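You operate a simulated robot arm through the tools that you are given. There is no shell and no other tool. Be economical: measure what you need, move in short steps, check, and stop when the job is done.

Carry out the task below with a simulated robot arm. There is one attempt and no reset: what you move stays moved.

JOB
Press the short wooden rail's plug home, then sand its rough patch.
Fine: press lever up; sand it in the wooden channel; orange sanding block back. What is to be rubbed or washed off counts as gone when no trace of it is left.

Only the result counts: the job must be done as asked and must still hold three seconds after the hand-in. Knocking over, shifting, dropping, spilling or breaking anything else fails it.

ROBOT AND FRAMES
A 7-joint arm with a two-finger parallel gripper on a trunk, on a base that drives. Base frame: it is fixed to the floor where the robot stands at the start and does not move with it; the origin is under the middle of the robot, x ahead of it, y to its left, z up; the surface under the hand at the start is at about z = 920. Lengths are in mm, angles in degrees, forces in N, time in s.
With the tool pointing down near the work surface it reaches from about 340 to 780 mm from the robot's upright axis, wherever it stands. Its first joint turns from -166.0 to 166.0 degrees. Places, roughly: bed of the navy hand press [400, -400, 900]; groove of the wooden channel [400, -2000, 900]; navy hand press [400, -300, 1000]; orange sanding block [500, -2000, 1000]. Payload 3.91 kg.
Tool frame: the origin (TCP) lies between the finger pads and is the grasp point; the fingertips stand 30 mm ahead of it; z points along the fingers, y is the line along which they close. The gripper opens to 110 mm. The fingers are 20 mm wide and 10 mm thick; the gripper's body (48 by 112 mm) begins 55 mm behind the TCP.
Orientation is told as [roll, pitch, yaw] about the base's x, y, z axes, in that order, counted from this pose: with the fingers straight down and closing along the base's y, the tool's x points along the base's -x, its y along +y and its z along -z.

CONTROLS
- The arm moves only by the tool apply_moves. Its argument "deltas" is a list that holds one entry, the list of rows, each a list of 6 numbers: the shift along the base's x, y, z in mm, then the turn, a rotation vector about the base's x, y, z in rad. In form: [[[tx, ty, tz, wx, wy, wz], ...]]. A call has 1 to 10 rows; each row is the pose to reach, as a shift and turn from the pose commanded when the call began. "gripper" is the opening, from 0 (shut) to 1 (fully open), set as the call begins (left out, the last holds). Each row takes 0.2 s and may step no farther than 50 mm and 8.6 degrees from the row before; otherwise, or with a gripper value out of range, the whole call is refused. Where a pose cannot be reached the arm comes as near as it can. A force on the tool above 90 N (or 10 N above the force at the start of the call, whichever is more), or a blocked arm, ends the call early, and 0.2 s more pass. Each finger travels about 153 mm/s and halts on what it meets, pressing with about 28 N; the grip force reading is that of the motor and also rises with nothing between the fingers. The clock runs only during rows and for 0.2 s after the last one: add rows that repeat a pose to give the fingers time. The reply holds the time, the measured pose of the TCP, the force on the tool along the base axes, the opening and the grip force, in the units named above and with some noise, with the torque about the TCP (base axes, N m) and any sound that the robot's microphone picked up, and new pictures: "views" is both (left out), scene, wrist or none.
- Cameras (640 x 400 px; columns grow to the right, rows downward): "scene" is now at [-1.1, 101.7, 1588.3]; the picture's right is [-0.55, -0.84, 0.00], its down [-0.44, 0.29, -0.85] and it looks along [0.71, -0.47, -0.53] (base axes); focal length 279 px, centre (320, 200). "wrist" rides on the gripper at [77, 7, -114] in the tool frame; the picture's right is [-0.09, 1.00, 0.00], its down [-0.80, -0.07, -0.59] and it looks along [-0.59, -0.05, 0.80] (tool axes); focal length 270 px, centre (320, 200).
- raise_lower(by): slides the trunk up (or, below 0, down) by that many mm; the arm and the scene camera ride with it, the base frame stays. It gives what a move gives, with no picture.
- base_move(legs): drives the robot by 1 to 6 legs, each [ahead, turn to the left] in mm and degrees, along the robot's own axes; the way and the turn of a leg run together, so that a leg with both is an arc; at most 1500 mm and 180 degrees a leg. The arm and the cameras ride along, it lands a little off, and it stops where it bumps. It gives what a move gives, and a new picture of the scene camera.
- turn_head(pan, tilt): turns the head with the scene camera to pan (to the left, within 155 degrees either way) and tilt (down, from -29 to 69), counted from straight ahead of the robot. It gives what a move gives, and a new picture of the scene camera.
- locate(camera, pixels): for up to 12 pixels [column, row] of the newest picture of that camera ("zoom" is the newest enlarged one), the place [x, y, z] in the base frame of the surface seen there, good to about 3 mm. No time passes.
- inspect(camera, box): a new picture of the part [left, top, right, bottom] of that camera's present view, enlarged. No time passes.
- sign_off(): hands the job in; it is judged then, once.

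Go step by step. Measure first, check grasps and placings, and put right what went wrong. The budget is 80 turns and 260 pictures, counting those below and the enlarged ones. Unless the task says otherwise, let go and move clear before handing in, and close with one line.

The tools are called after "Request:" as name(argument=value, ...) on one line, values as JSON. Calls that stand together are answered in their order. apply_moves: Moves the arm, as the interface text tells. Its arguments: {"type":"object","properties":{"deltas":{"type":"array","items":{"type":"array","items":{"type":"array","items":{"type":"number"}}}},"gripper":{"type":"number"},"views":{"type":"string","enum":["both","scene","wrist","none"]}},"required":["deltas"]} The other tools are called the same way: raise_lower (by) slides the trunk up or down; base_move (legs) drives the base; turn_head (pan, tilt) turns the head that bears the scene camera; locate (camera, pixels) gives the place of the surface under pixels of a picture; inspect (camera, box) takes an enlarged picture of a part of a camera's view; sign_off () hands the job in.

At the start:

```text
time: 0.0
tcp_pos: [409.2, -45.1, 1409.8]
orientation: [0.0, 0.0, 0.0]
ft_force: [0.6, 0.0, -0.8]
wrist_torque: [0.0, -0.02, 0.04]
opening: 110.0
finger_force: 0.1
trunk travel left (down, up): [-550.0, 60.0]
robot x, y, heading: [-2.2, 0.1, -0.3]
head pan, tilt: [-33.2, 31.8]
```

scene: 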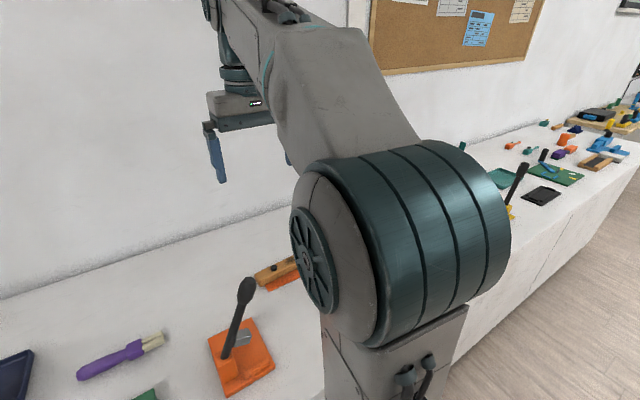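
wrist: 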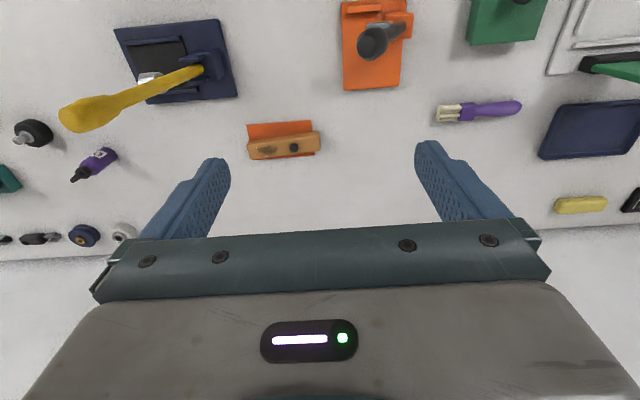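

The wrist view shows a short wooden rail in an orange tray at (285,140), with a rough patch at (268,150) and a plug at (294,147). The navy press with its yellow lever is at (180,65). I'll measure these and enlarge them.

Request:
locate(camera="wrist", pixels=[[250, 148], [319, 143], [294, 147], [268, 150], [280, 128], [158, 55], [150, 78], [205, 60], [85, 115], [120, 30], [235, 95], [285, 158]])

Request:
inspect(camera="wrist", box=[220, 100, 350, 180])

Request:
inspect(camera="wrist", box=[40, 0, 260, 140])

Request:
turn_head(pan=-75, tilt=35)

```text
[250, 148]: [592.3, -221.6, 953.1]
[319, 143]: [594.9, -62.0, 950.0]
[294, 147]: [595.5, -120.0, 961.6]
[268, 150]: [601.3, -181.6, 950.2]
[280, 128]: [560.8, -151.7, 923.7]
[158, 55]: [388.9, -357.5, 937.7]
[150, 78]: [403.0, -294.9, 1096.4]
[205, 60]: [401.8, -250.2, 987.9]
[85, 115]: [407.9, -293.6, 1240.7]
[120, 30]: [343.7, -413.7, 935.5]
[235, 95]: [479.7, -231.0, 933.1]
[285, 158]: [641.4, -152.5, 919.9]
```

```text
4.92 times, centred on (285, 140) of wrist
```

zoom: 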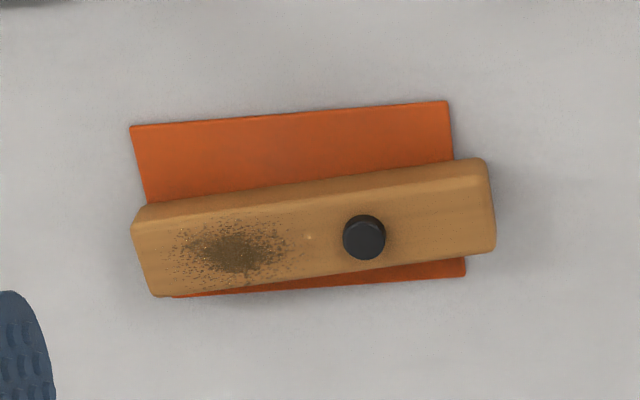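

```text
2.86 times, centred on (150, 70) of wrist
```

zoom: 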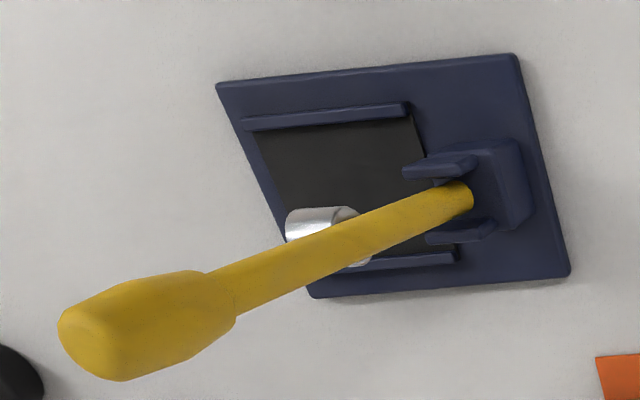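

```text
time: 1.1
tcp_pos: [408.7, -44.4, 1409.4]
orientation: [0.0, 0.0, 0.0]
ft_force: [-0.7, -0.3, 0.1]
wrist_torque: [0.02, 0.01, 0.0]
opening: 109.7
finger_force: 0.1
trunk travel left (down, up): [-550.0, 60.0]
robot x, y, heading: [0.2, 0.5, -0.3]
head pan, tilt: [-75.0, 35.0]
```

scene: 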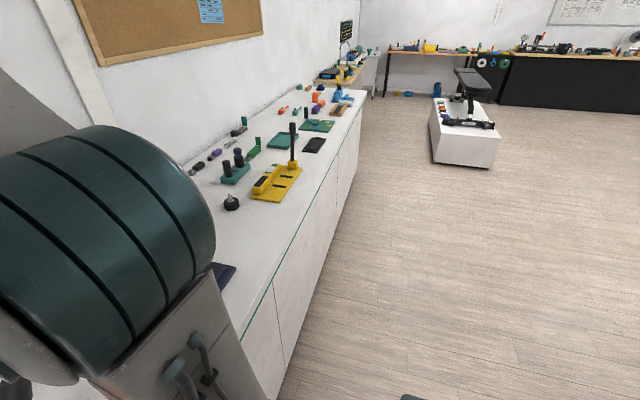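

The rail is about 160 mm long along y with its top at z≈950. The lever stands nearly upright over the bed. I'll measure the bed details in the zoom and look at the rail again.

Request:
locate(camera="zoom", pixels=[[250, 122], [405, 108], [375, 262], [455, 257], [330, 160], [300, 215], [320, 235], [225, 88], [515, 60], [568, 272], [315, 295], [500, 180]])

Request:
inspect(camera="wrist", box=[220, 100, 350, 180])

```text
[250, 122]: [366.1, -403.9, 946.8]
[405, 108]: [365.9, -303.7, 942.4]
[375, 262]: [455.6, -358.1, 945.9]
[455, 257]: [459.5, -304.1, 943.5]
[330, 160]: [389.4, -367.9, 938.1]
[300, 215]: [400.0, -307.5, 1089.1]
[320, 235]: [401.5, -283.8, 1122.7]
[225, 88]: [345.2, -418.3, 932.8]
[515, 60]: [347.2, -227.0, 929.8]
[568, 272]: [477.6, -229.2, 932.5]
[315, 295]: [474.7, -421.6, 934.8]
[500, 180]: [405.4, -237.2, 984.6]
```

```text
4.92 times, centred on (285, 140) of wrist
```

zoom: 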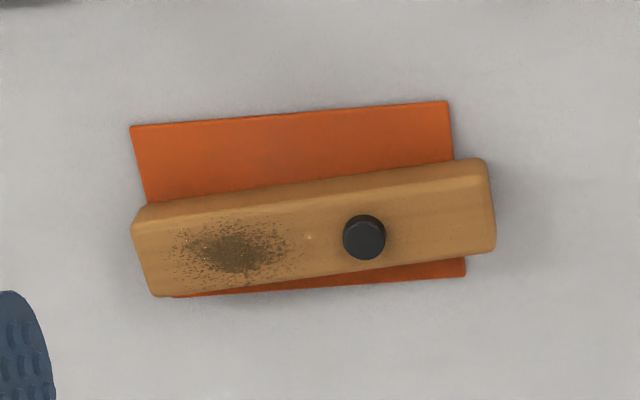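

The ledges run along y at x≈366 and 457, and the ram sits under the lever. I'll measure the rail's edges in the zoom.

Request:
locate(camera="zoom", pixels=[[140, 225], [158, 290], [488, 178], [490, 245], [315, 205], [320, 265], [240, 250], [180, 250], [290, 240], [363, 233], [240, 220], [240, 280]])

Request:
apply_moves(deltas=[[[30, -10, 0, 0, 0, 0.14], [60, -20, 0, 0, 0, 0.28], [90, -30, 0, 0, 0, 0.42], [120, -40, 0, 0, 0, 0.56], [150, -50, -20, 0, 0, 0.7], [160, -60, -50, 0, 0, 0.84], [170, -70, -80, 0, 0, 0.98], [175, -80, -110, 0, 0, 1.12], [180, -95, -140, 0, 0, 1.26], [188, -105, -170, 0, 0, 1.4]]], views="none")

Request:
turn_head(pan=-50, tilt=50)

```text
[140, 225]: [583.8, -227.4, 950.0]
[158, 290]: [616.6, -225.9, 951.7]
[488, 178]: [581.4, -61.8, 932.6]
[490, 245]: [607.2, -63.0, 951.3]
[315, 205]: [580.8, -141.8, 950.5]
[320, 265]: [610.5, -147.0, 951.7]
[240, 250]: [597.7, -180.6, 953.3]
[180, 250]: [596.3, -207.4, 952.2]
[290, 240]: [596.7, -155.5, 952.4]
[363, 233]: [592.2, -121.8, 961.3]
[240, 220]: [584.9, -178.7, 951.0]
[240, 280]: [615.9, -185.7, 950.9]
```

```text
time: 3.3
tcp_pos: [596.9, -151.1, 1238.5]
orientation: [0.1, -0.1, 80.4]
ft_force: [0.0, -0.4, -0.7]
wrist_torque: [0.0, 0.02, 0.0]
opening: 110.1
finger_force: 0.0
trunk travel left (down, up): [-550.0, 60.0]
robot x, y, heading: [3.6, -2.1, -0.4]
head pan, tilt: [-75.0, 35.0]
```

```text
time: 4.2
tcp_pos: [595.3, -150.4, 1240.8]
orientation: [0.0, 0.0, 80.2]
ft_force: [0.1, -0.3, 0.3]
wrist_torque: [0.0, 0.02, 0.01]
opening: 110.0
finger_force: 0.2
trunk travel left (down, up): [-550.0, 60.0]
robot x, y, heading: [-0.5, -0.8, -0.0]
head pan, tilt: [-50.0, 50.0]
```

scene: 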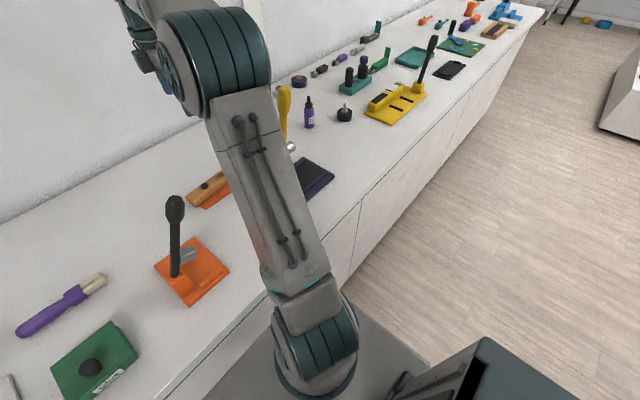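

The arm partly hides the press in the scene view, so I'll look with the wrist camera, finish the yaw and check the rail.

Request:
apply_moves(deltas=[[[0, 0, -20, 0, 0, 0.1], [1, 3, -40, 0, 0, 0.206]]])

Request:
inspect(camera="scene", box=[240, 70, 370, 220])

```text
time: 4.8
tcp_pos: [599.0, -146.6, 1199.5]
orientation: [0.1, 0.0, 92.1]
ft_force: [-0.6, 0.0, -0.2]
wrist_torque: [0.02, -0.01, -0.02]
opening: 110.1
finger_force: 0.1
trunk travel left (down, up): [-550.0, 60.0]
robot x, y, heading: [-0.6, 0.1, 0.1]
head pan, tilt: [-50.0, 50.0]
```

scene: 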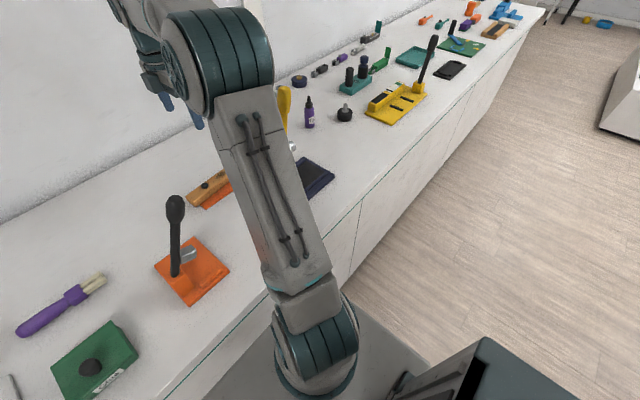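
wrist: 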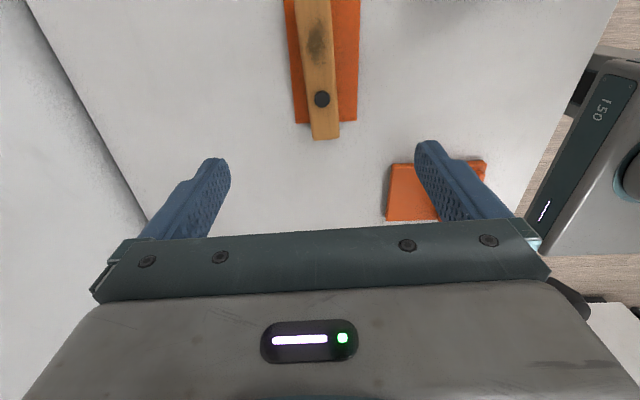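

```text
2.67 times, centred on (305, 145) of scene
```

zoom: 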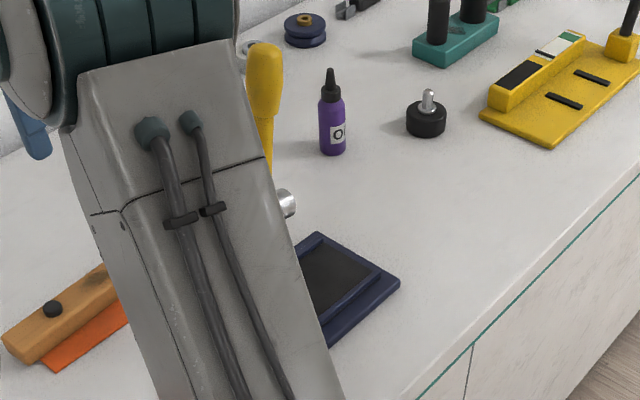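

The press is still hidden, so I'll fly high past the lever and view it with the wrist camera from its -y side.

Request:
apply_moves(deltas=[[[0, -20, 45, 0, 0, 0], [0, -40, 90, 0, 0, 0], [0, -60, 135, 0, 0, 0], [-20, -100, 150, 0, 0, 0], [-40, -140, 150, 0, 0, 0], [-60, -180, 150, 0, 0, 0], [-80, -220, 150, 0, 0, 0], [-100, -260, 150, 0, 0, 0], [-120, -300, 150, 0, 0, 0], [-140, -340, 130, 0, 0, 0]]], views="none")

Request:
apply_moves(deltas=[[[-20, -40, -20, 0, 0, 0], [-40, -75, -40, 0, 0, 0], [-60, -80, -80, 0, 0, 0], [-60, -80, -120, 0, 0, 0]]])

```text
time: 7.0
tcp_pos: [472.1, -418.2, 1334.8]
orientation: [-0.1, 0.2, 92.0]
ft_force: [0.7, 0.6, -0.5]
wrist_torque: [-0.02, -0.01, 0.0]
opening: 109.8
finger_force: 0.0
out of reach, approached as far as the arm can: row 6, 7, 8, 9, 10
trunk travel left (down, up): [-550.0, 60.0]
robot x, y, heading: [1.8, -0.1, -0.1]
head pan, tilt: [-50.0, 50.0]
```

```text
time: 8.0
tcp_pos: [412.6, -497.6, 1216.7]
orientation: [-0.1, 0.1, 92.0]
ft_force: [0.3, 0.1, -0.2]
wrist_torque: [-0.01, -0.03, 0.01]
opening: 110.3
finger_force: 0.0
trunk travel left (down, up): [-550.0, 60.0]
robot x, y, heading: [1.8, 0.5, -0.1]
head pan, tilt: [-50.0, 50.0]
```

scene: 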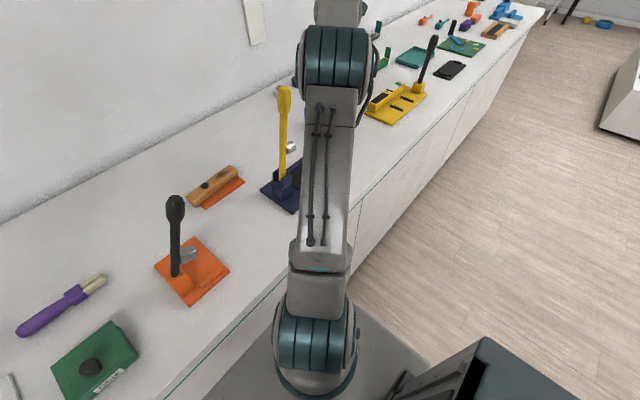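
wrist: 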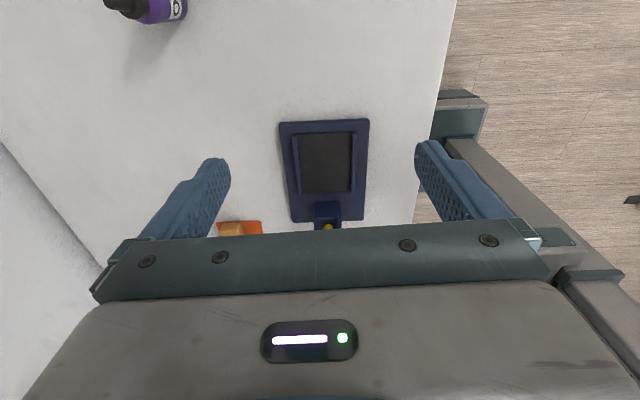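

The scene view now shows the lever at (283,130) and the silver ram at (291,147). I'll zoom there and measure.

Request:
inspect(camera="scene", box=[240, 80, 340, 220])

Request:
locate(camera="scene", pixels=[[284, 92], [283, 120], [282, 150], [281, 175], [290, 147], [293, 146], [295, 150], [296, 182], [275, 190], [291, 175]])

Request:
locate(camera="wrist", pixels=[[293, 145], [298, 165], [358, 150], [305, 165], [347, 165], [330, 135], [325, 190], [327, 207], [315, 210], [342, 208], [325, 215]])

Request:
inspect(camera="wrist", box=[260, 105, 390, 235])

```text
2.86 times, centred on (290, 150) of scene
```

zoom: 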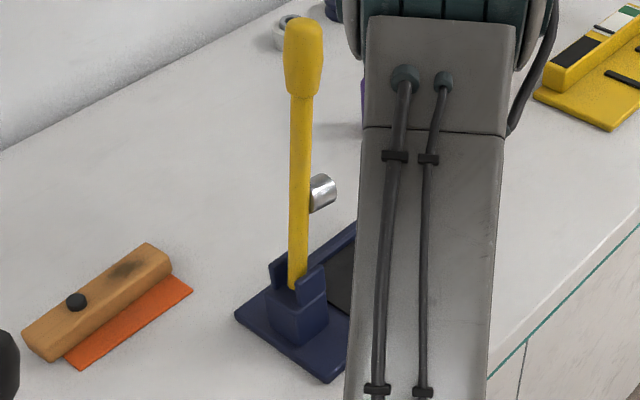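

```text
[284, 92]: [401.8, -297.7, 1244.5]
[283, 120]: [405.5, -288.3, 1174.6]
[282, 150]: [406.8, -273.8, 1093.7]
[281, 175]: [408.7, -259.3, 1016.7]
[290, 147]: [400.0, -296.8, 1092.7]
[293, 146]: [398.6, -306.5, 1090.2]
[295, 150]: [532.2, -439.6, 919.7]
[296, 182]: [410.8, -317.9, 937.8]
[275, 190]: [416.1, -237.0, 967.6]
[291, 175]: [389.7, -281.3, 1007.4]
```

```text
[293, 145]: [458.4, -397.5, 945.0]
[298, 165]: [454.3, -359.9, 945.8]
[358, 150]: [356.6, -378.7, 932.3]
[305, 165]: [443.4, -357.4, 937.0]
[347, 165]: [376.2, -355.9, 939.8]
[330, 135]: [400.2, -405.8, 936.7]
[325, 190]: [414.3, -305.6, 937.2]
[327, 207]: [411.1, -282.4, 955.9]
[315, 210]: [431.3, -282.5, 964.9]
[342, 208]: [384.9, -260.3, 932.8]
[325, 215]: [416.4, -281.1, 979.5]
```

```text
3.08 times, centred on (325, 170) of wrist
```

zoom: 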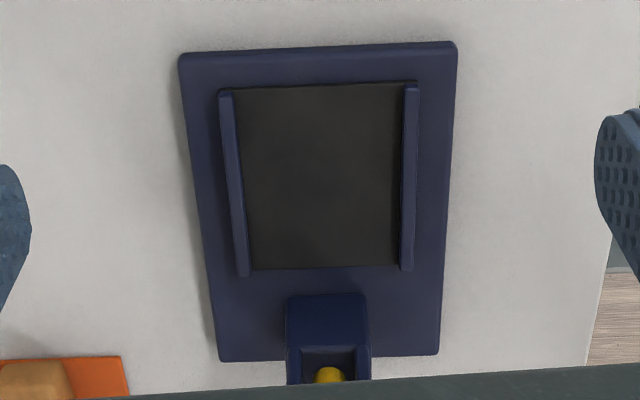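

The ram is a silver cylinder fixed to the lever about 113 mm from the pivot. It should land near the bed centre, at about x=411 and y≈-360. I'll retrace my path and descend to the rail.

Request:
apply_moves(deltas=[[[30, 10, 40, 0, 0, 0], [50, 40, 85, 0, 0, 0], [60, 80, 118, 0, 0, 0], [90, 115, 128, 0, 0, 0], [110, 155, 133, 0, 0, 0], [130, 200, 133, 0, 0, 0], [150, 245, 133, 0, 0, 0], [170, 285, 110, 0, 0, 0], [180, 315, 75, 0, 0, 0], [185, 330, 35, 0, 0, 0]]], views="none")

Request:
apply_moves(deltas=[[[0, 2, -50, 0, 0, 0], [0, 2, -100, 0, 0, 0], [0, 2, -150, 0, 0, 0]]])

```text
refused: row 1 steps farther than a row can; nothing moved
```

```text
time: 8.8
tcp_pos: [414.0, -495.7, 1066.0]
orientation: [-0.1, 0.0, 92.0]
ft_force: [-0.3, -0.3, -0.1]
wrist_torque: [-0.04, -0.03, -0.04]
opening: 110.0
finger_force: 0.0
trunk travel left (down, up): [-550.0, 60.0]
robot x, y, heading: [-0.2, 0.9, 0.1]
head pan, tilt: [-50.0, 50.0]
```

scene: 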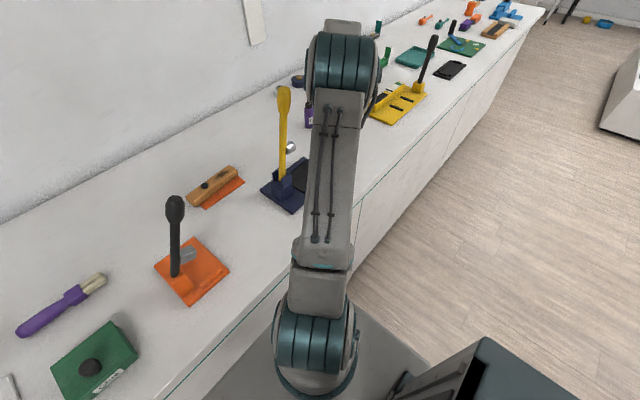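
wrist: 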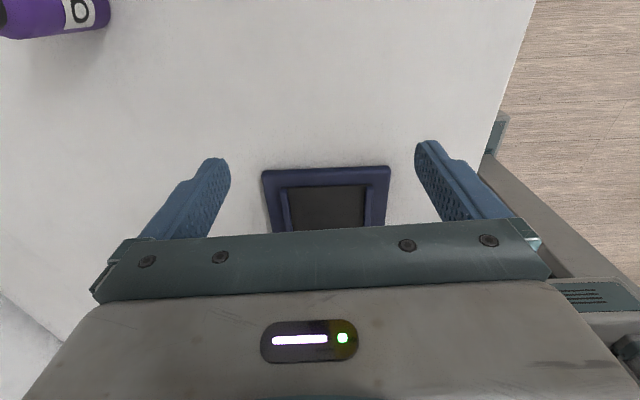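

One row was too long and the first call was refused, so the second ran alone, but nothing was touched. I'll go back up and over in smaller steps.

Request:
apply_moves(deltas=[[[0, 0, 48, 0, 0, 0], [0, 0, 96, 0, 0, 0], [0, 0, 144, 0, 0, 0], [15, 5, 190, 0, 0, 0], [30, 20, 234, 0, 0, 0], [45, 50, 268, 0, 0, 0], [60, 85, 275, 0, 0, 0], [75, 125, 278, 0, 0, 0], [95, 165, 278, 0, 0, 0], [120, 205, 278, 0, 0, 0]]], views="none")

```text
time: 11.0
tcp_pos: [532.6, -289.5, 1344.8]
orientation: [0.0, 0.0, 92.0]
ft_force: [0.1, 0.2, 0.7]
wrist_torque: [0.0, 0.01, 0.03]
opening: 110.1
finger_force: 0.0
out of reach, approached as far as the arm can: row 6
trunk travel left (down, up): [-550.0, 60.0]
robot x, y, heading: [-2.0, 0.6, 0.2]
head pan, tilt: [-50.0, 50.0]
```

Clear of the lever at (533,-290,1345). Next I'll move over the rail and down to z≈1060.

Request:
apply_moves(deltas=[[[20, 40, -10, 0, 0, 0], [40, 80, -25, 0, 0, 0], [63, 115, -50, 0, 0, 0], [64, 125, -95, 0, 0, 0], [64, 125, -140, 0, 0, 0], [64, 125, -185, 0, 0, 0], [64, 125, -230, 0, 0, 0], [64, 125, -280, 0, 0, 0]]])

```text
time: 12.8
tcp_pos: [599.0, -167.6, 1063.3]
orientation: [0.1, 0.0, 92.1]
ft_force: [0.8, 0.2, -0.3]
wrist_torque: [-0.04, -0.01, 0.04]
opening: 110.0
finger_force: 0.0
trunk travel left (down, up): [-550.0, 60.0]
robot x, y, heading: [-3.3, -2.0, -0.3]
head pan, tilt: [-50.0, 50.0]
```

scene: 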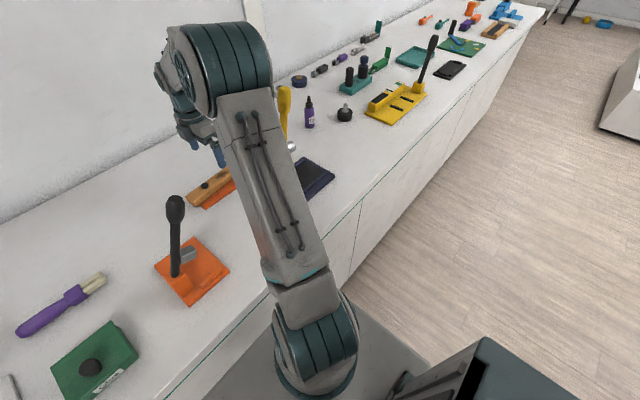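
wrist: 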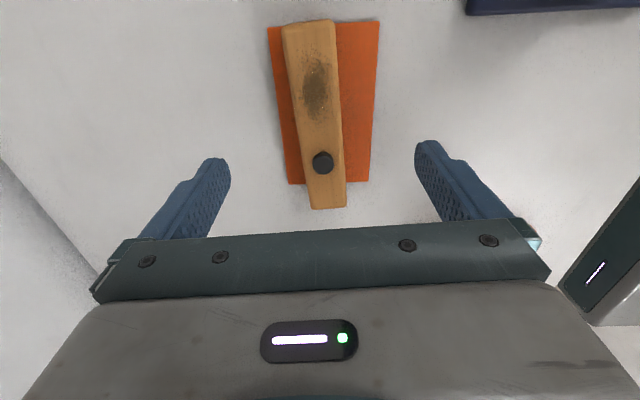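

The rail is in view from (308,25) to (327,205). I'll refine its line before going down.

Request:
locate(camera="wrist", pixels=[[288, 45], [330, 42], [303, 150], [341, 147], [308, 195], [344, 195], [322, 160], [316, 88], [310, 25], [327, 203], [365, 100], [240, 100]])

```text
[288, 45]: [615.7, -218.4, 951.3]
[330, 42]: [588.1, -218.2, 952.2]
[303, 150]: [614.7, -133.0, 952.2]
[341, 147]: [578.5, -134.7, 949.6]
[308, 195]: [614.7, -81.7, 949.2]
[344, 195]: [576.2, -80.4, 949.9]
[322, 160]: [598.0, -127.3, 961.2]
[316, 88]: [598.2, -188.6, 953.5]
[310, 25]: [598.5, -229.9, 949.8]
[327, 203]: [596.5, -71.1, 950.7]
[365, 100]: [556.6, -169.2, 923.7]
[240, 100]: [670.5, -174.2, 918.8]
```

The rail centre at y≈-167 is x≈598 with about a 2° skew, which matches the hand. I'll descend to z≈958 and then close.

Request:
apply_moves(deltas=[[[0, 0, -40, 0, 0, 0], [0, 0, -80, 0, 0, 0], [0, 0, -106, 0, 0, 0], [0, 0, -106, 0, 0, 0]]], views="wrist")

```text
time: 13.8
tcp_pos: [597.7, -165.7, 958.1]
orientation: [0.0, -0.1, 92.0]
ft_force: [0.6, -0.4, -0.1]
wrist_torque: [0.0, -0.01, 0.03]
opening: 110.0
finger_force: 0.1
trunk travel left (down, up): [-550.0, 60.0]
robot x, y, heading: [-1.6, 0.3, 0.3]
head pan, tilt: [-50.0, 50.0]
```

wrist: 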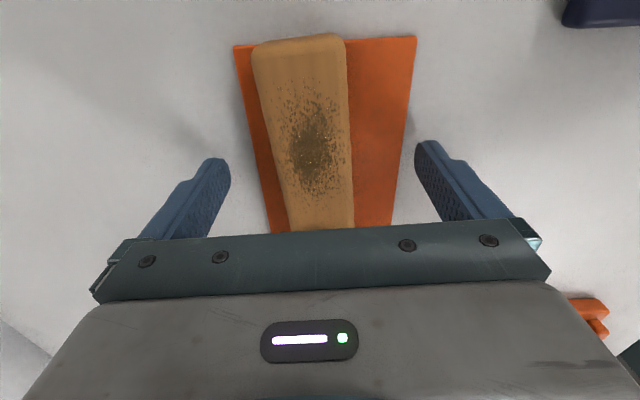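

The fingers straddle the rail with no contact force. I'll close and lift a little.

Request:
apply_moves(deltas=[[[0, 0, 0, 0, 0, 0], [0, 0, 0, 0, 0, 0], [0, 0, 0, 0, 0, 0], [0, 0, 20, 0, 0, 0], [0, 0, 40, 0, 0, 0]]], gripper=0)

```text
time: 15.0
tcp_pos: [598.2, -166.4, 999.3]
orientation: [0.0, 0.0, 91.9]
ft_force: [-0.2, -0.9, -1.7]
wrist_torque: [-0.02, 0.0, -0.03]
opening: 39.3
finger_force: 28.0
trunk travel left (down, up): [-550.0, 60.0]
robot x, y, heading: [-0.9, 0.9, -0.1]
head pan, tilt: [-50.0, 50.0]
```

scene: 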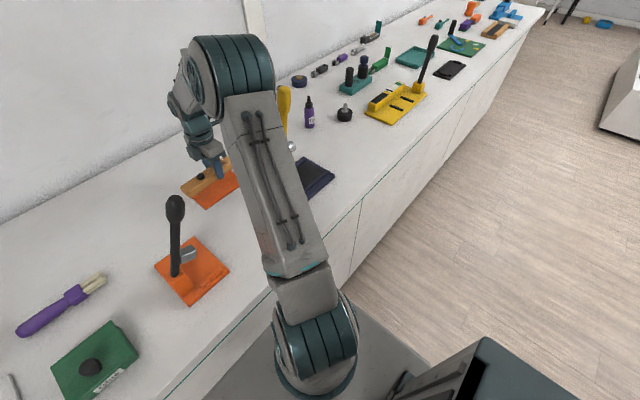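
wrist: 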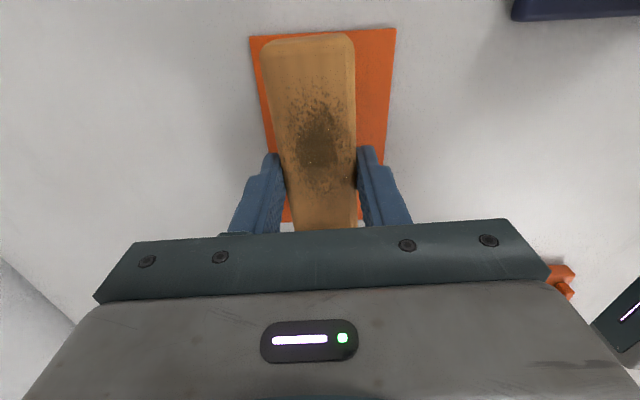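

The rail is gripped (opening 39 mm) and the orange pad stayed behind. Before carrying, I'll check where the purple bottle and nearby items stand.

Request:
locate(camera="scene", pixels=[[308, 98], [309, 125], [345, 115], [299, 80], [280, 95], [320, 70], [200, 178], [215, 190]])

Request:
apply_moves(deltas=[[[0, 0, 30, 0, 0, 0], [0, 0, 60, 0, 0, -0.02], [-20, -40, 60, 0, 0, -0.035], [-35, -80, 60, 0, 0, -0.035], [-50, -125, 60, 0, 0, -0.035]]])

```text
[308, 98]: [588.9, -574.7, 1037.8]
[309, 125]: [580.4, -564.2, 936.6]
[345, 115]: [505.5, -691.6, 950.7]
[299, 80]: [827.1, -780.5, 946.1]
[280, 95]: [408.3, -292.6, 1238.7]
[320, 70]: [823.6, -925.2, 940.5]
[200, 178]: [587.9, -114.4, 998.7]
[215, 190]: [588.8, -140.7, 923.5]
```

```text
time: 16.2
tcp_pos: [546.8, -291.9, 1059.0]
orientation: [0.0, -0.1, 89.9]
ft_force: [-0.6, 0.1, -1.9]
wrist_torque: [-0.01, 0.02, -0.01]
opening: 39.6
finger_force: 27.7
trunk travel left (down, up): [-550.0, 60.0]
robot x, y, heading: [-0.6, -0.2, -0.3]
head pan, tilt: [-50.0, 50.0]
```

scene: 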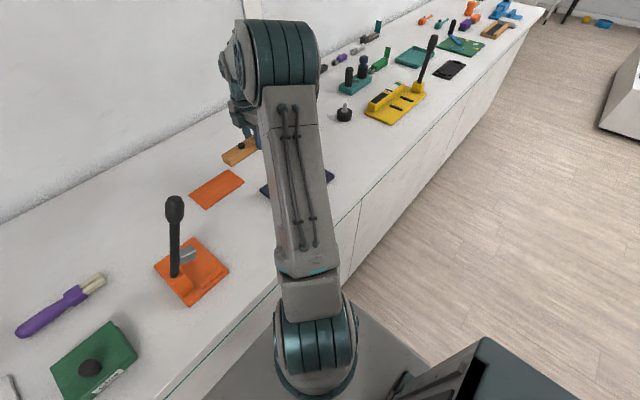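
wrist: 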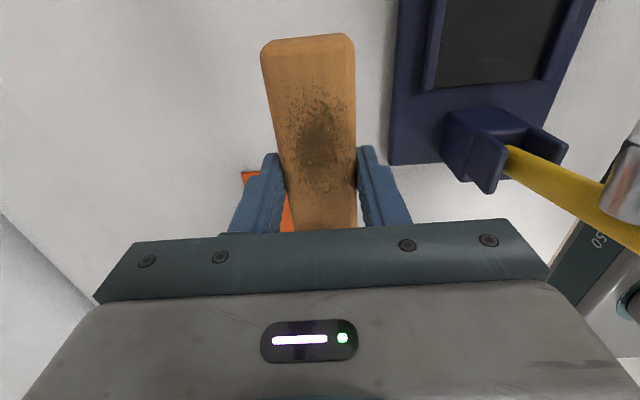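

This view shows the post's fork at (490,150), the lever at (540,175) and the ram at (625,180). I'll measure the ram and pivot precisely here.

Request:
inspect(camera="wrist", box=[400, 60, 640, 260])

Request:
locate(camera="wrist", pixels=[[470, 115], [450, 145], [475, 150], [495, 155], [490, 185], [555, 145], [515, 165], [560, 190], [590, 205], [615, 185], [630, 155], [630, 205]])

```text
2.00 times, centred on (520, 160) of wrist
```

zoom: 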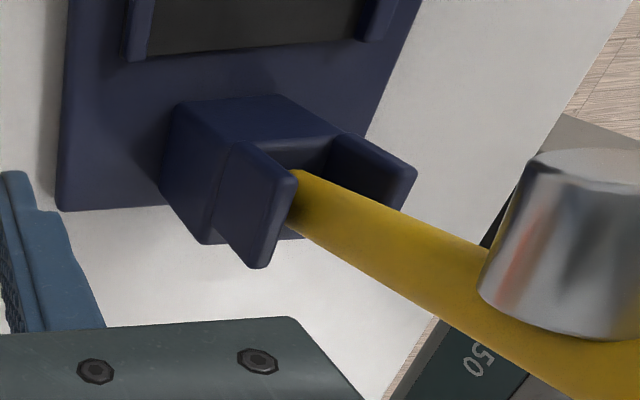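

```text
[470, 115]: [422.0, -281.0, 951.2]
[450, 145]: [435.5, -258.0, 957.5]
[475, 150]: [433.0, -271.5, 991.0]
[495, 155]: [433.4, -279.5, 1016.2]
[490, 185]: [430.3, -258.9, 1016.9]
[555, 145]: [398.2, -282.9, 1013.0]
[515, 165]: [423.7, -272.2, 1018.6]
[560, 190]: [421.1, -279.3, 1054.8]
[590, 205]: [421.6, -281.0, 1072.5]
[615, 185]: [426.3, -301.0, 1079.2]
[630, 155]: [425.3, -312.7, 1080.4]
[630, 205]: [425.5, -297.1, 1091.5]
```

The fork cheeks reach z≈1017, so the pivot is near (411,-264,1000) and the ram should land at y≈-356, which is the bed centre. I'll carry the rail around at x≈500 and then in over the bed.

Request:
apply_moves(deltas=[[[-20, -40, 0, 0, 0, 0], [-40, -80, 0, 0, 0, 0], [-48, -125, 0, 0, 0, 0], [-48, -170, 0, 0, 0, 0], [-90, -175, -10, 0, 0, 0], [-136, -175, -20, 0, 0, 0], [-136, -150, -40, 0, 0, 0], [-136, -108, -55, 0, 0, 0]]])

```text
time: 18.0
tcp_pos: [410.4, -399.3, 1005.3]
orientation: [0.0, 0.1, 90.1]
ft_force: [-0.4, 0.5, -1.7]
wrist_torque: [-0.04, 0.0, -0.01]
opening: 39.4
finger_force: 28.1
trunk travel left (down, up): [-550.0, 60.0]
robot x, y, heading: [-1.2, 1.5, -0.3]
head pan, tilt: [-50.0, 50.0]
```

scene: 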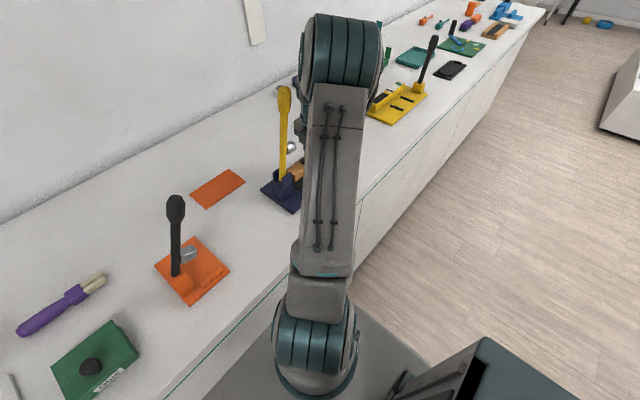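
wrist: 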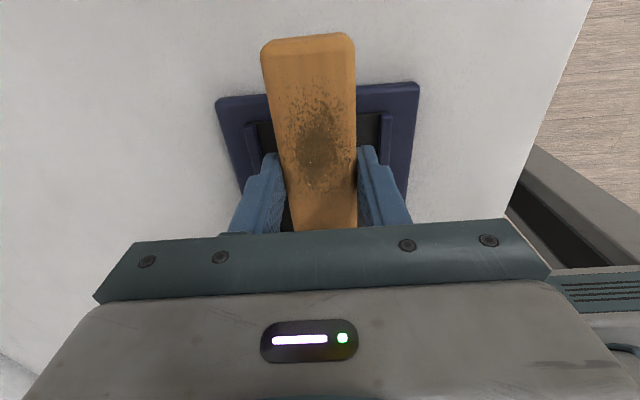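

The rail is over the bed between the ledges. I'll lower to just above contact and check force.

Request:
apply_moves(deltas=[[[0.5, 0, -15, 0, 0, 0], [0.5, 0, -28, 0, 0, 0], [0.5, 0, -31, 0, 0, 0], [0.5, 0, -32, 0, 0, 0]]], views="none")

Request:
inspect(camera="scene", box=[250, 120, 350, 220])

```text
time: 19.0
tcp_pos: [411.1, -399.0, 973.0]
orientation: [-0.1, 0.2, 90.0]
ft_force: [-1.0, -1.3, 8.2]
wrist_torque: [0.82, 0.14, 0.12]
opening: 39.3
finger_force: 28.0
trunk travel left (down, up): [-550.0, 60.0]
robot x, y, heading: [2.1, -2.9, 0.2]
head pan, tilt: [-50.0, 50.0]
```

```text
4.00 times, centred on (300, 170) of scene
```

zoom: 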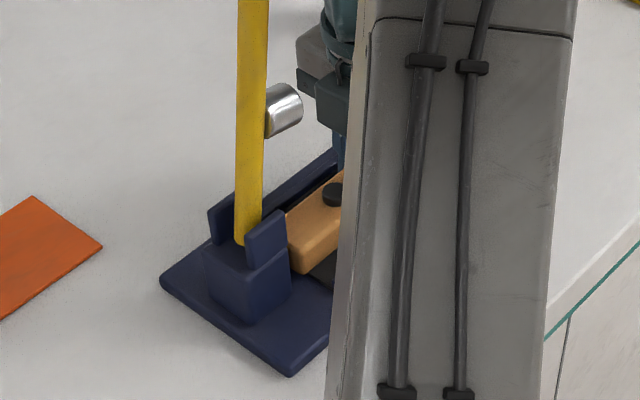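

There is contact (8 N upward) and the rail is on the bed. I'll measure the plug at (333,190) in the zoom and part the fingers slightly.

Request:
locate(camera="zoom", pixels=[[330, 187], [338, 187], [332, 200], [300, 105], [290, 130], [277, 100], [275, 215], [262, 225], [222, 210], [253, 150]])

Request:
apply_moves(deltas=[[[0, 0, 0, 0, 0, 0], [0, 0, 0, 0, 0, 0], [0, 0, 40, 0, 0, 0], [0, 0, 85, 0, 0, 0], [0, -45, 90, 0, 0, 0], [0, -90, 130, 0, 0, 0], [0, -130, 170, 0, 0, 0]]], gripper=0.5)

```text
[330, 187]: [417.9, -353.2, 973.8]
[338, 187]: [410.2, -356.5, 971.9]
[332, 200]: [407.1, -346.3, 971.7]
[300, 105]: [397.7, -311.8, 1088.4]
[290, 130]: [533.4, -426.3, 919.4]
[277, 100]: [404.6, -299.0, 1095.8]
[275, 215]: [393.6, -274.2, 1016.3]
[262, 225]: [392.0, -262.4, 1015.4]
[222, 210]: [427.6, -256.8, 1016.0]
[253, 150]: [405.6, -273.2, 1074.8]
```

```text
refused: row 6 steps farther than a row can; nothing moved
```

The plug sits at about (411,-355), right where I expect the ram. Releasing, with shorter steps this time.

Request:
apply_moves(deltas=[[[0, 0, 0, 0, 0, 0], [0, 0, 0, 0, 0, 0], [0, 0, 40, 0, 0, 0], [0, 0, 80, 0, 0, 0], [0, -35, 100, 0, 0, 0], [0, -65, 130, 0, 0, 0], [0, -95, 165, 0, 0, 0], [0, -120, 200, 0, 0, 0]]], gripper=0.5)

```text
time: 20.8
tcp_pos: [412.4, -519.7, 1172.7]
orientation: [0.0, -0.1, 90.0]
ft_force: [1.3, 0.0, 0.0]
wrist_torque: [0.03, 0.02, -0.01]
opening: 54.8
finger_force: 0.1
trunk travel left (down, up): [-550.0, 60.0]
robot x, y, heading: [-4.2, 2.4, -0.3]
head pan, tilt: [-50.0, 50.0]
```

scene: 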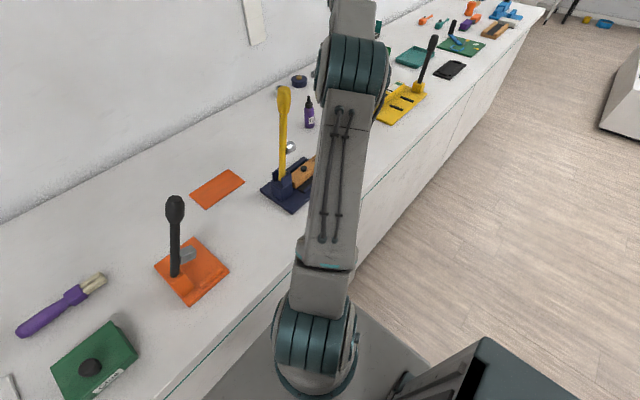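
wrist: 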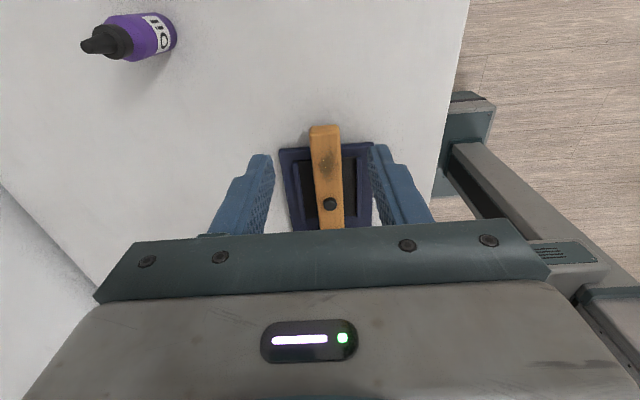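

The rail sits squarely on the bed with the plug in line. Next I'll close the fingers and go round the lever at x≈475 to its +y side, ready to push the handle.

Request:
apply_moves(deltas=[[[20, 15, 30, 0, 0, 0], [45, 40, 60, 0, 0, 0], [65, 80, 78, 0, 0, 0], [65, 125, 92, 0, 0, 0], [65, 170, 92, 0, 0, 0], [65, 215, 92, 0, 0, 0], [65, 258, 92, 0, 0, 0], [30, 262, 92, 0, 0, 0], [0, 262, 92, 0, 0, 0]]], gripper=0)

Request:
inspect(camera="scene", box=[230, 50, 350, 220])

```text
time: 22.8
tcp_pos: [409.9, -257.5, 1265.7]
orientation: [-0.1, 0.0, 89.8]
ft_force: [0.1, 0.8, 0.3]
wrist_torque: [0.0, 0.01, 0.02]
opening: 0.0
finger_force: 28.0
trunk travel left (down, up): [-550.0, 60.0]
robot x, y, heading: [-0.8, 4.4, -0.1]
head pan, tilt: [-50.0, 50.0]
```

scene: 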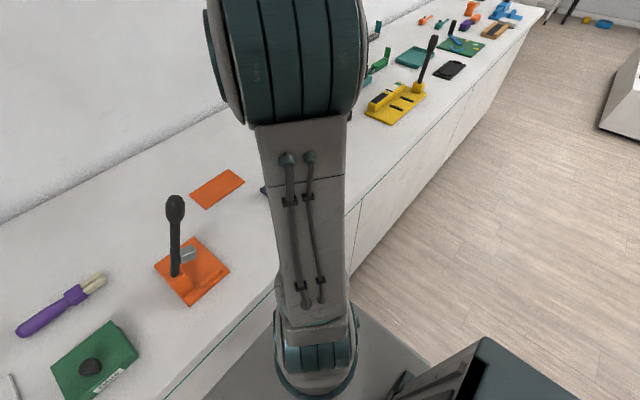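
wrist: 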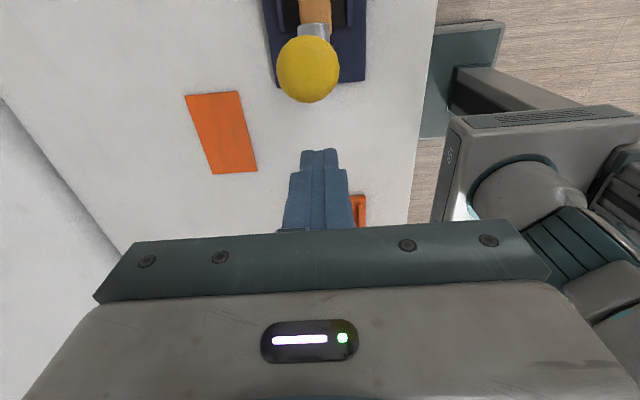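

```text
2.35 times, centred on (290, 135) of scene
```

zoom: 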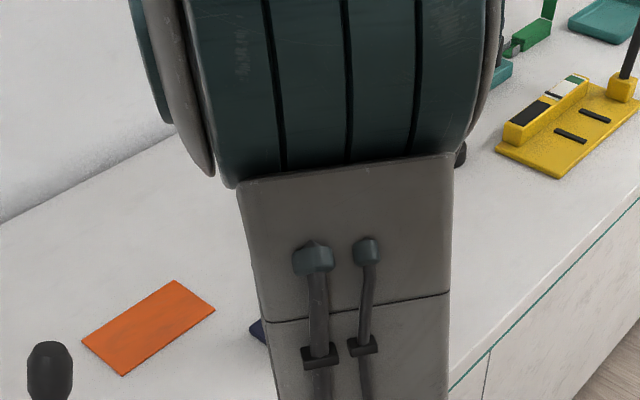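

In the wrist view the knob is at (308,70) and the closed fingers at (318,160). I'll measure both.

Request:
locate(camera="wrist", pixels=[[308, 68], [308, 98], [279, 70], [337, 70], [308, 42], [318, 152], [300, 165], [338, 165]])

```text
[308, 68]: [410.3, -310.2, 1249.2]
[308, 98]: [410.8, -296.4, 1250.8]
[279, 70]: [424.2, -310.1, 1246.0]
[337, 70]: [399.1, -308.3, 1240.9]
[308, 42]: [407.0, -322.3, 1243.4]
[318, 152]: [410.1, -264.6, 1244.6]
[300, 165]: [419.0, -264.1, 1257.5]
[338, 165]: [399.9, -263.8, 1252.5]
```

The knob axis is at x≈411, about 254 mm from the pivot. I'll push along the arc to about 60° from upright, then check.

Request:
apply_moves(deltas=[[[1, -10, -14, 0, 0, 0], [1, -21, -14, 0, 0, 0], [1, -40, -17, 0, 0, 0], [1, -59, -22, 0, 0, 0], [1, -77, -28, 0, 0, 0], [1, -95, -36, 0, 0, 0], [1, -112, -45, 0, 0, 0], [1, -128, -56, 0, 0, 0], [1, -157, -82, 0, 0, 0], [1, -181, -112, 0, 0, 0]]])

```text
time: 25.0
tcp_pos: [412.0, -439.0, 1151.2]
orientation: [-0.1, 0.0, 90.1]
ft_force: [-0.7, -0.6, 0.7]
wrist_torque: [0.0, 0.0, 0.02]
opening: 0.1
finger_force: 28.0
trunk travel left (down, up): [-550.0, 60.0]
robot x, y, heading: [-1.2, -2.6, 0.0]
head pan, tilt: [-50.0, 50.0]
```

scene: 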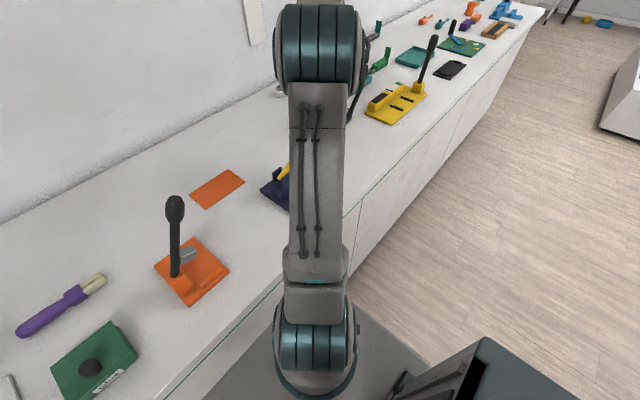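
wrist: 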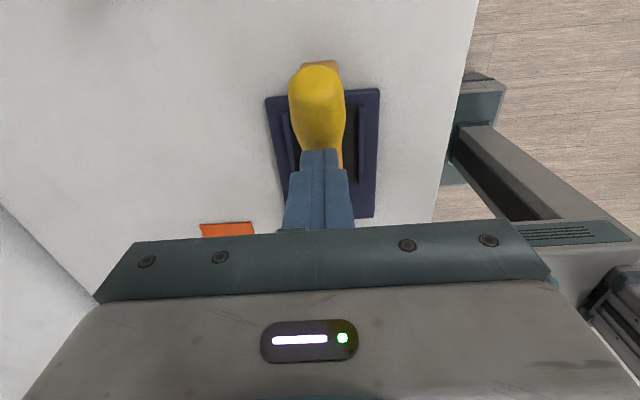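

The lever follows with almost no force. I'll go on to about 80°.

Request:
apply_moves(deltas=[[[0, -10, -17, 0, 0, 0], [0, -18, -34, 0, 0, 0], [0, -25, -52, 0, 0, 0], [0, -31, -70, 0, 0, 0]]])

Request:
inspect(camera="scene", box=[240, 120, 340, 220])

```text
time: 26.0
tcp_pos: [411.9, -469.8, 1081.6]
orientation: [0.0, 0.0, 90.0]
ft_force: [-0.4, -0.2, 0.5]
wrist_torque: [0.0, -0.01, 0.0]
opening: 0.0
finger_force: 27.7
trunk travel left (down, up): [-550.0, 60.0]
robot x, y, heading: [-0.8, -0.2, -0.1]
head pan, tilt: [-50.0, 50.0]
```

scene: 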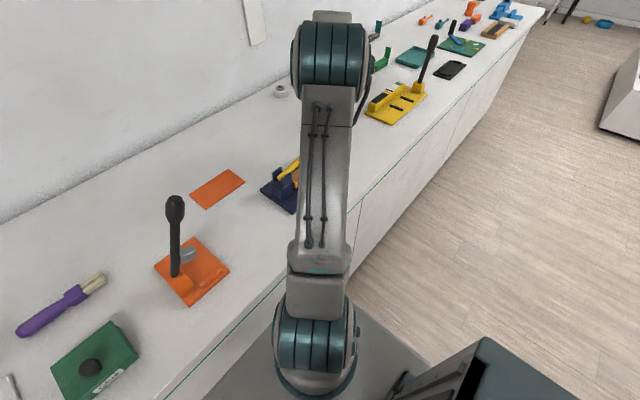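
wrist: 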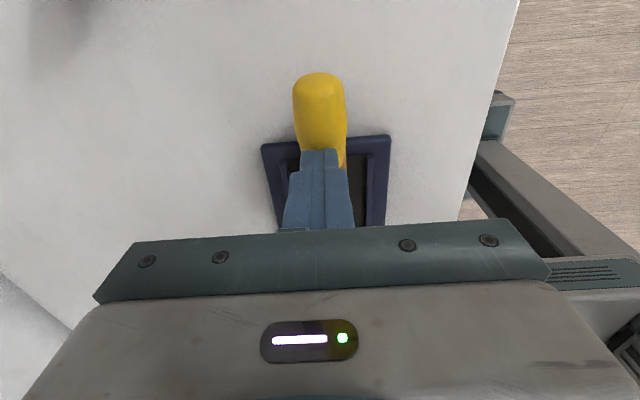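

```text
4.00 times, centred on (290, 170) of scene
```

zoom: 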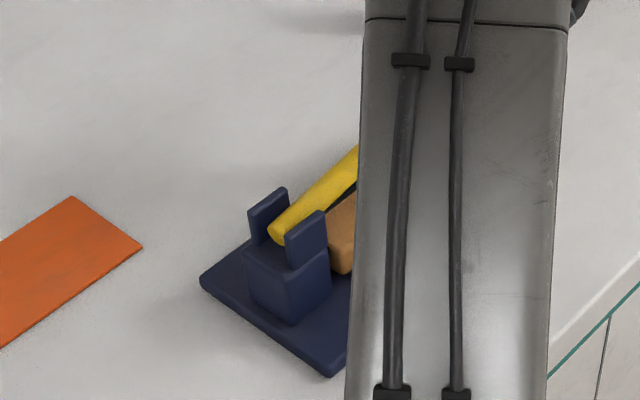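

Still free at about 80°. I'll press down in small steps and watch the force for the plug going in.

Request:
apply_moves(deltas=[[[0, -2, -8, 0, 0, 0], [0, -3, -14, 0, 0, 0], [0, -4, -19, 0, 0, 0], [0, -4, -23, 0, 0, 0], [0, -5, -27, 0, 0, 0]]], views="none")

```text
time: 27.2
tcp_pos: [412.9, -474.6, 1054.5]
orientation: [0.0, 0.0, 90.0]
ft_force: [0.2, -0.2, 0.0]
wrist_torque: [0.0, -0.02, 0.02]
opening: 0.0
finger_force: 27.5
trunk travel left (down, up): [-550.0, 60.0]
robot x, y, heading: [-4.9, 2.5, -0.0]
head pan, tilt: [-50.0, 50.0]
```

Request:
apply_moves(deltas=[[[0, 0, -3, 0, 0, 0], [0, 0, -6, 0, 0, 0], [0, 0, -9, 0, 0, 0], [0, 0, -12, 0, 0, 0], [0, 0, -15, 0, 0, 0]]])

Request:
inspect(camera="scene", box=[240, 120, 340, 220])

```text
time: 28.4
tcp_pos: [413.3, -474.1, 1048.1]
orientation: [-0.5, 0.7, 90.0]
ft_force: [5.3, -6.2, 47.9]
wrist_torque: [-0.51, -0.1, 0.13]
opening: 0.0
finger_force: 27.9
trunk travel left (down, up): [-550.0, 60.0]
robot x, y, heading: [-0.8, -1.4, -0.2]
head pan, tilt: [-50.0, 50.0]
```

scene: 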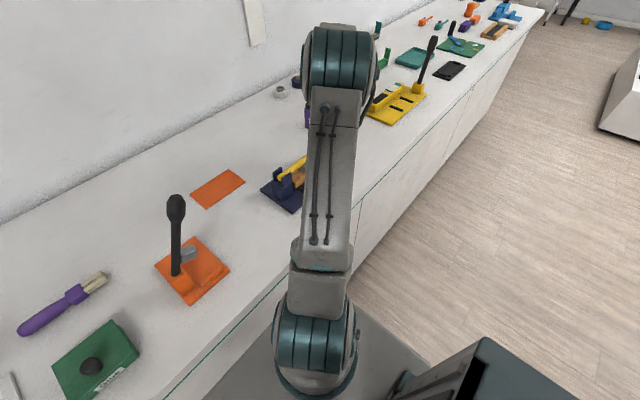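
wrist: 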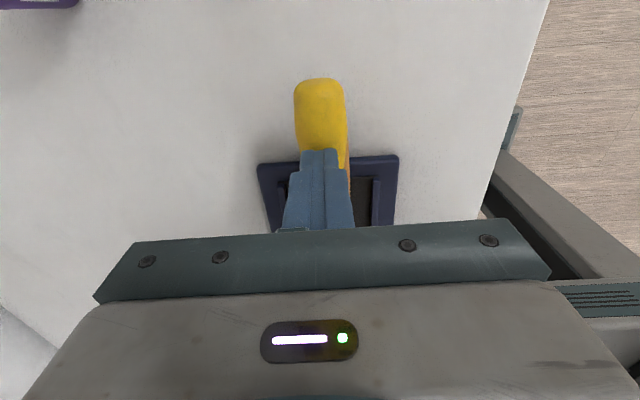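

```text
4.00 times, centred on (290, 170) of scene
```

zoom: 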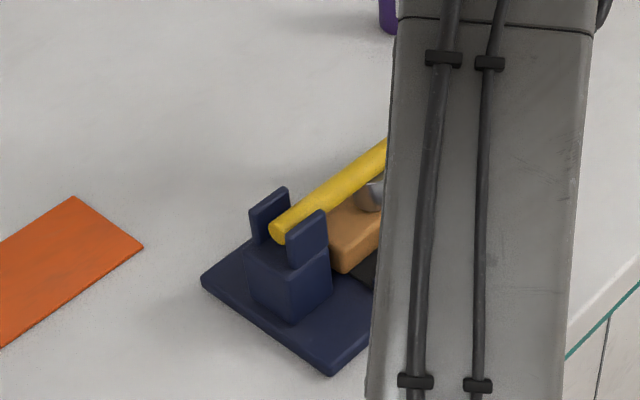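

The ram is on the plug, with 48 N at the handle. I'll press further to see whether it's still moving.

Request:
apply_moves(deltas=[[[0, 0, -3, 0, 0, 0], [0, 0, -6, 0, 0, 0], [0, 0, -9, 0, 0, 0], [0, 0, -12, 0, 0, 0]]], views="none")

Request:
inspect(camera="scene", box=[260, 140, 320, 200])

```text
time: 29.4
tcp_pos: [413.5, -474.2, 1048.2]
orientation: [-1.1, 1.7, 90.0]
ft_force: [-9.9, 11.4, 38.1]
wrist_torque: [0.59, 0.37, 0.09]
opening: 0.0
finger_force: 27.9
trunk travel left (down, up): [-550.0, 60.0]
robot x, y, heading: [-4.6, 3.4, 0.4]
head pan, tilt: [-50.0, 50.0]
stopped in row 4: the force on the tool passed its limit at 91 N (the readings are from after the stop); the commanded pose is now the measured one
```

```text
6.67 times, centred on (290, 170) of scene
```

zoom: 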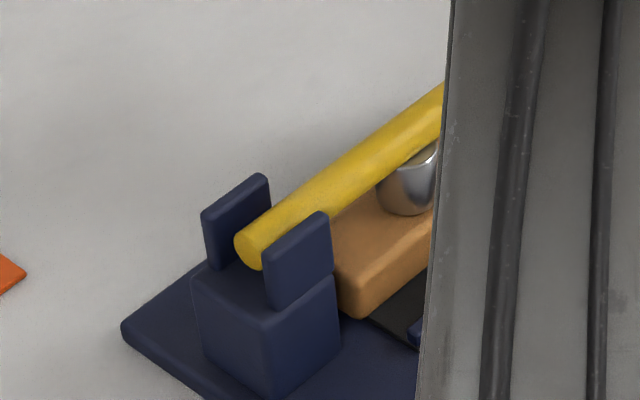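

The lever reached a hard stop (91 N with no further motion), so the plug should be home. I'll lift off, straighten the tool, open and straddle the handle end.

Request:
apply_moves(deltas=[[[0, 0, 20, 0, 0, 0], [-2, -10, 50, 0.019, -0.03, 0], [-2, -20, 50, 0.019, -0.03, 0], [-2, -20, 50, 0.019, -0.03, 0], [-2, -20, 25, 0.019, -0.03, 0], [-2, -20, -5, 0.019, -0.03, 0], [-2, -20, -44, 0.019, -0.03, 0]]], gripper=0.7)

Request:
inspect(camera="scene", box=[240, 120, 340, 220])

```text
time: 31.0
tcp_pos: [414.8, -498.4, 996.4]
orientation: [-2.5, 0.1, 90.0]
ft_force: [-0.3, 0.8, -0.1]
wrist_torque: [-0.02, 0.04, -0.04]
opening: 77.3
finger_force: 0.0
trunk travel left (down, up): [-550.0, 60.0]
robot x, y, heading: [0.4, 2.9, -0.1]
head pan, tilt: [-50.0, 50.0]
```

scene: 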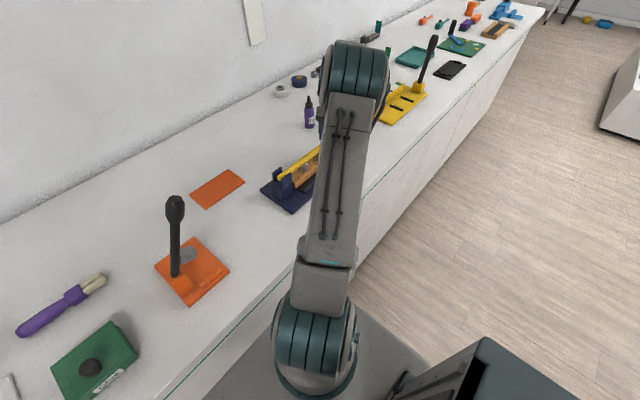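
wrist: 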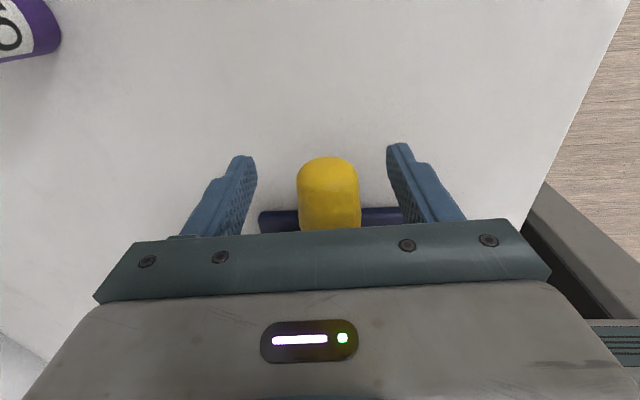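

```text
4.00 times, centred on (290, 170) of scene
```

zoom: 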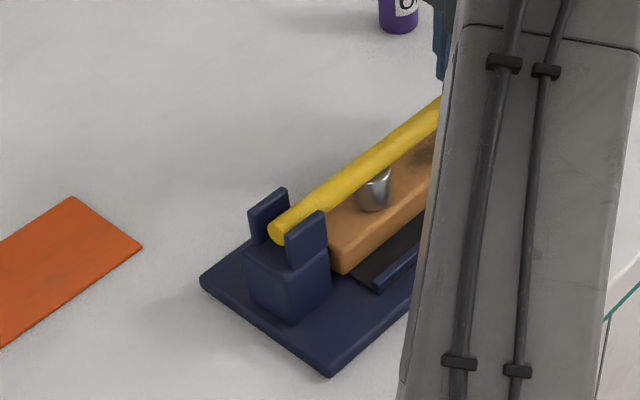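

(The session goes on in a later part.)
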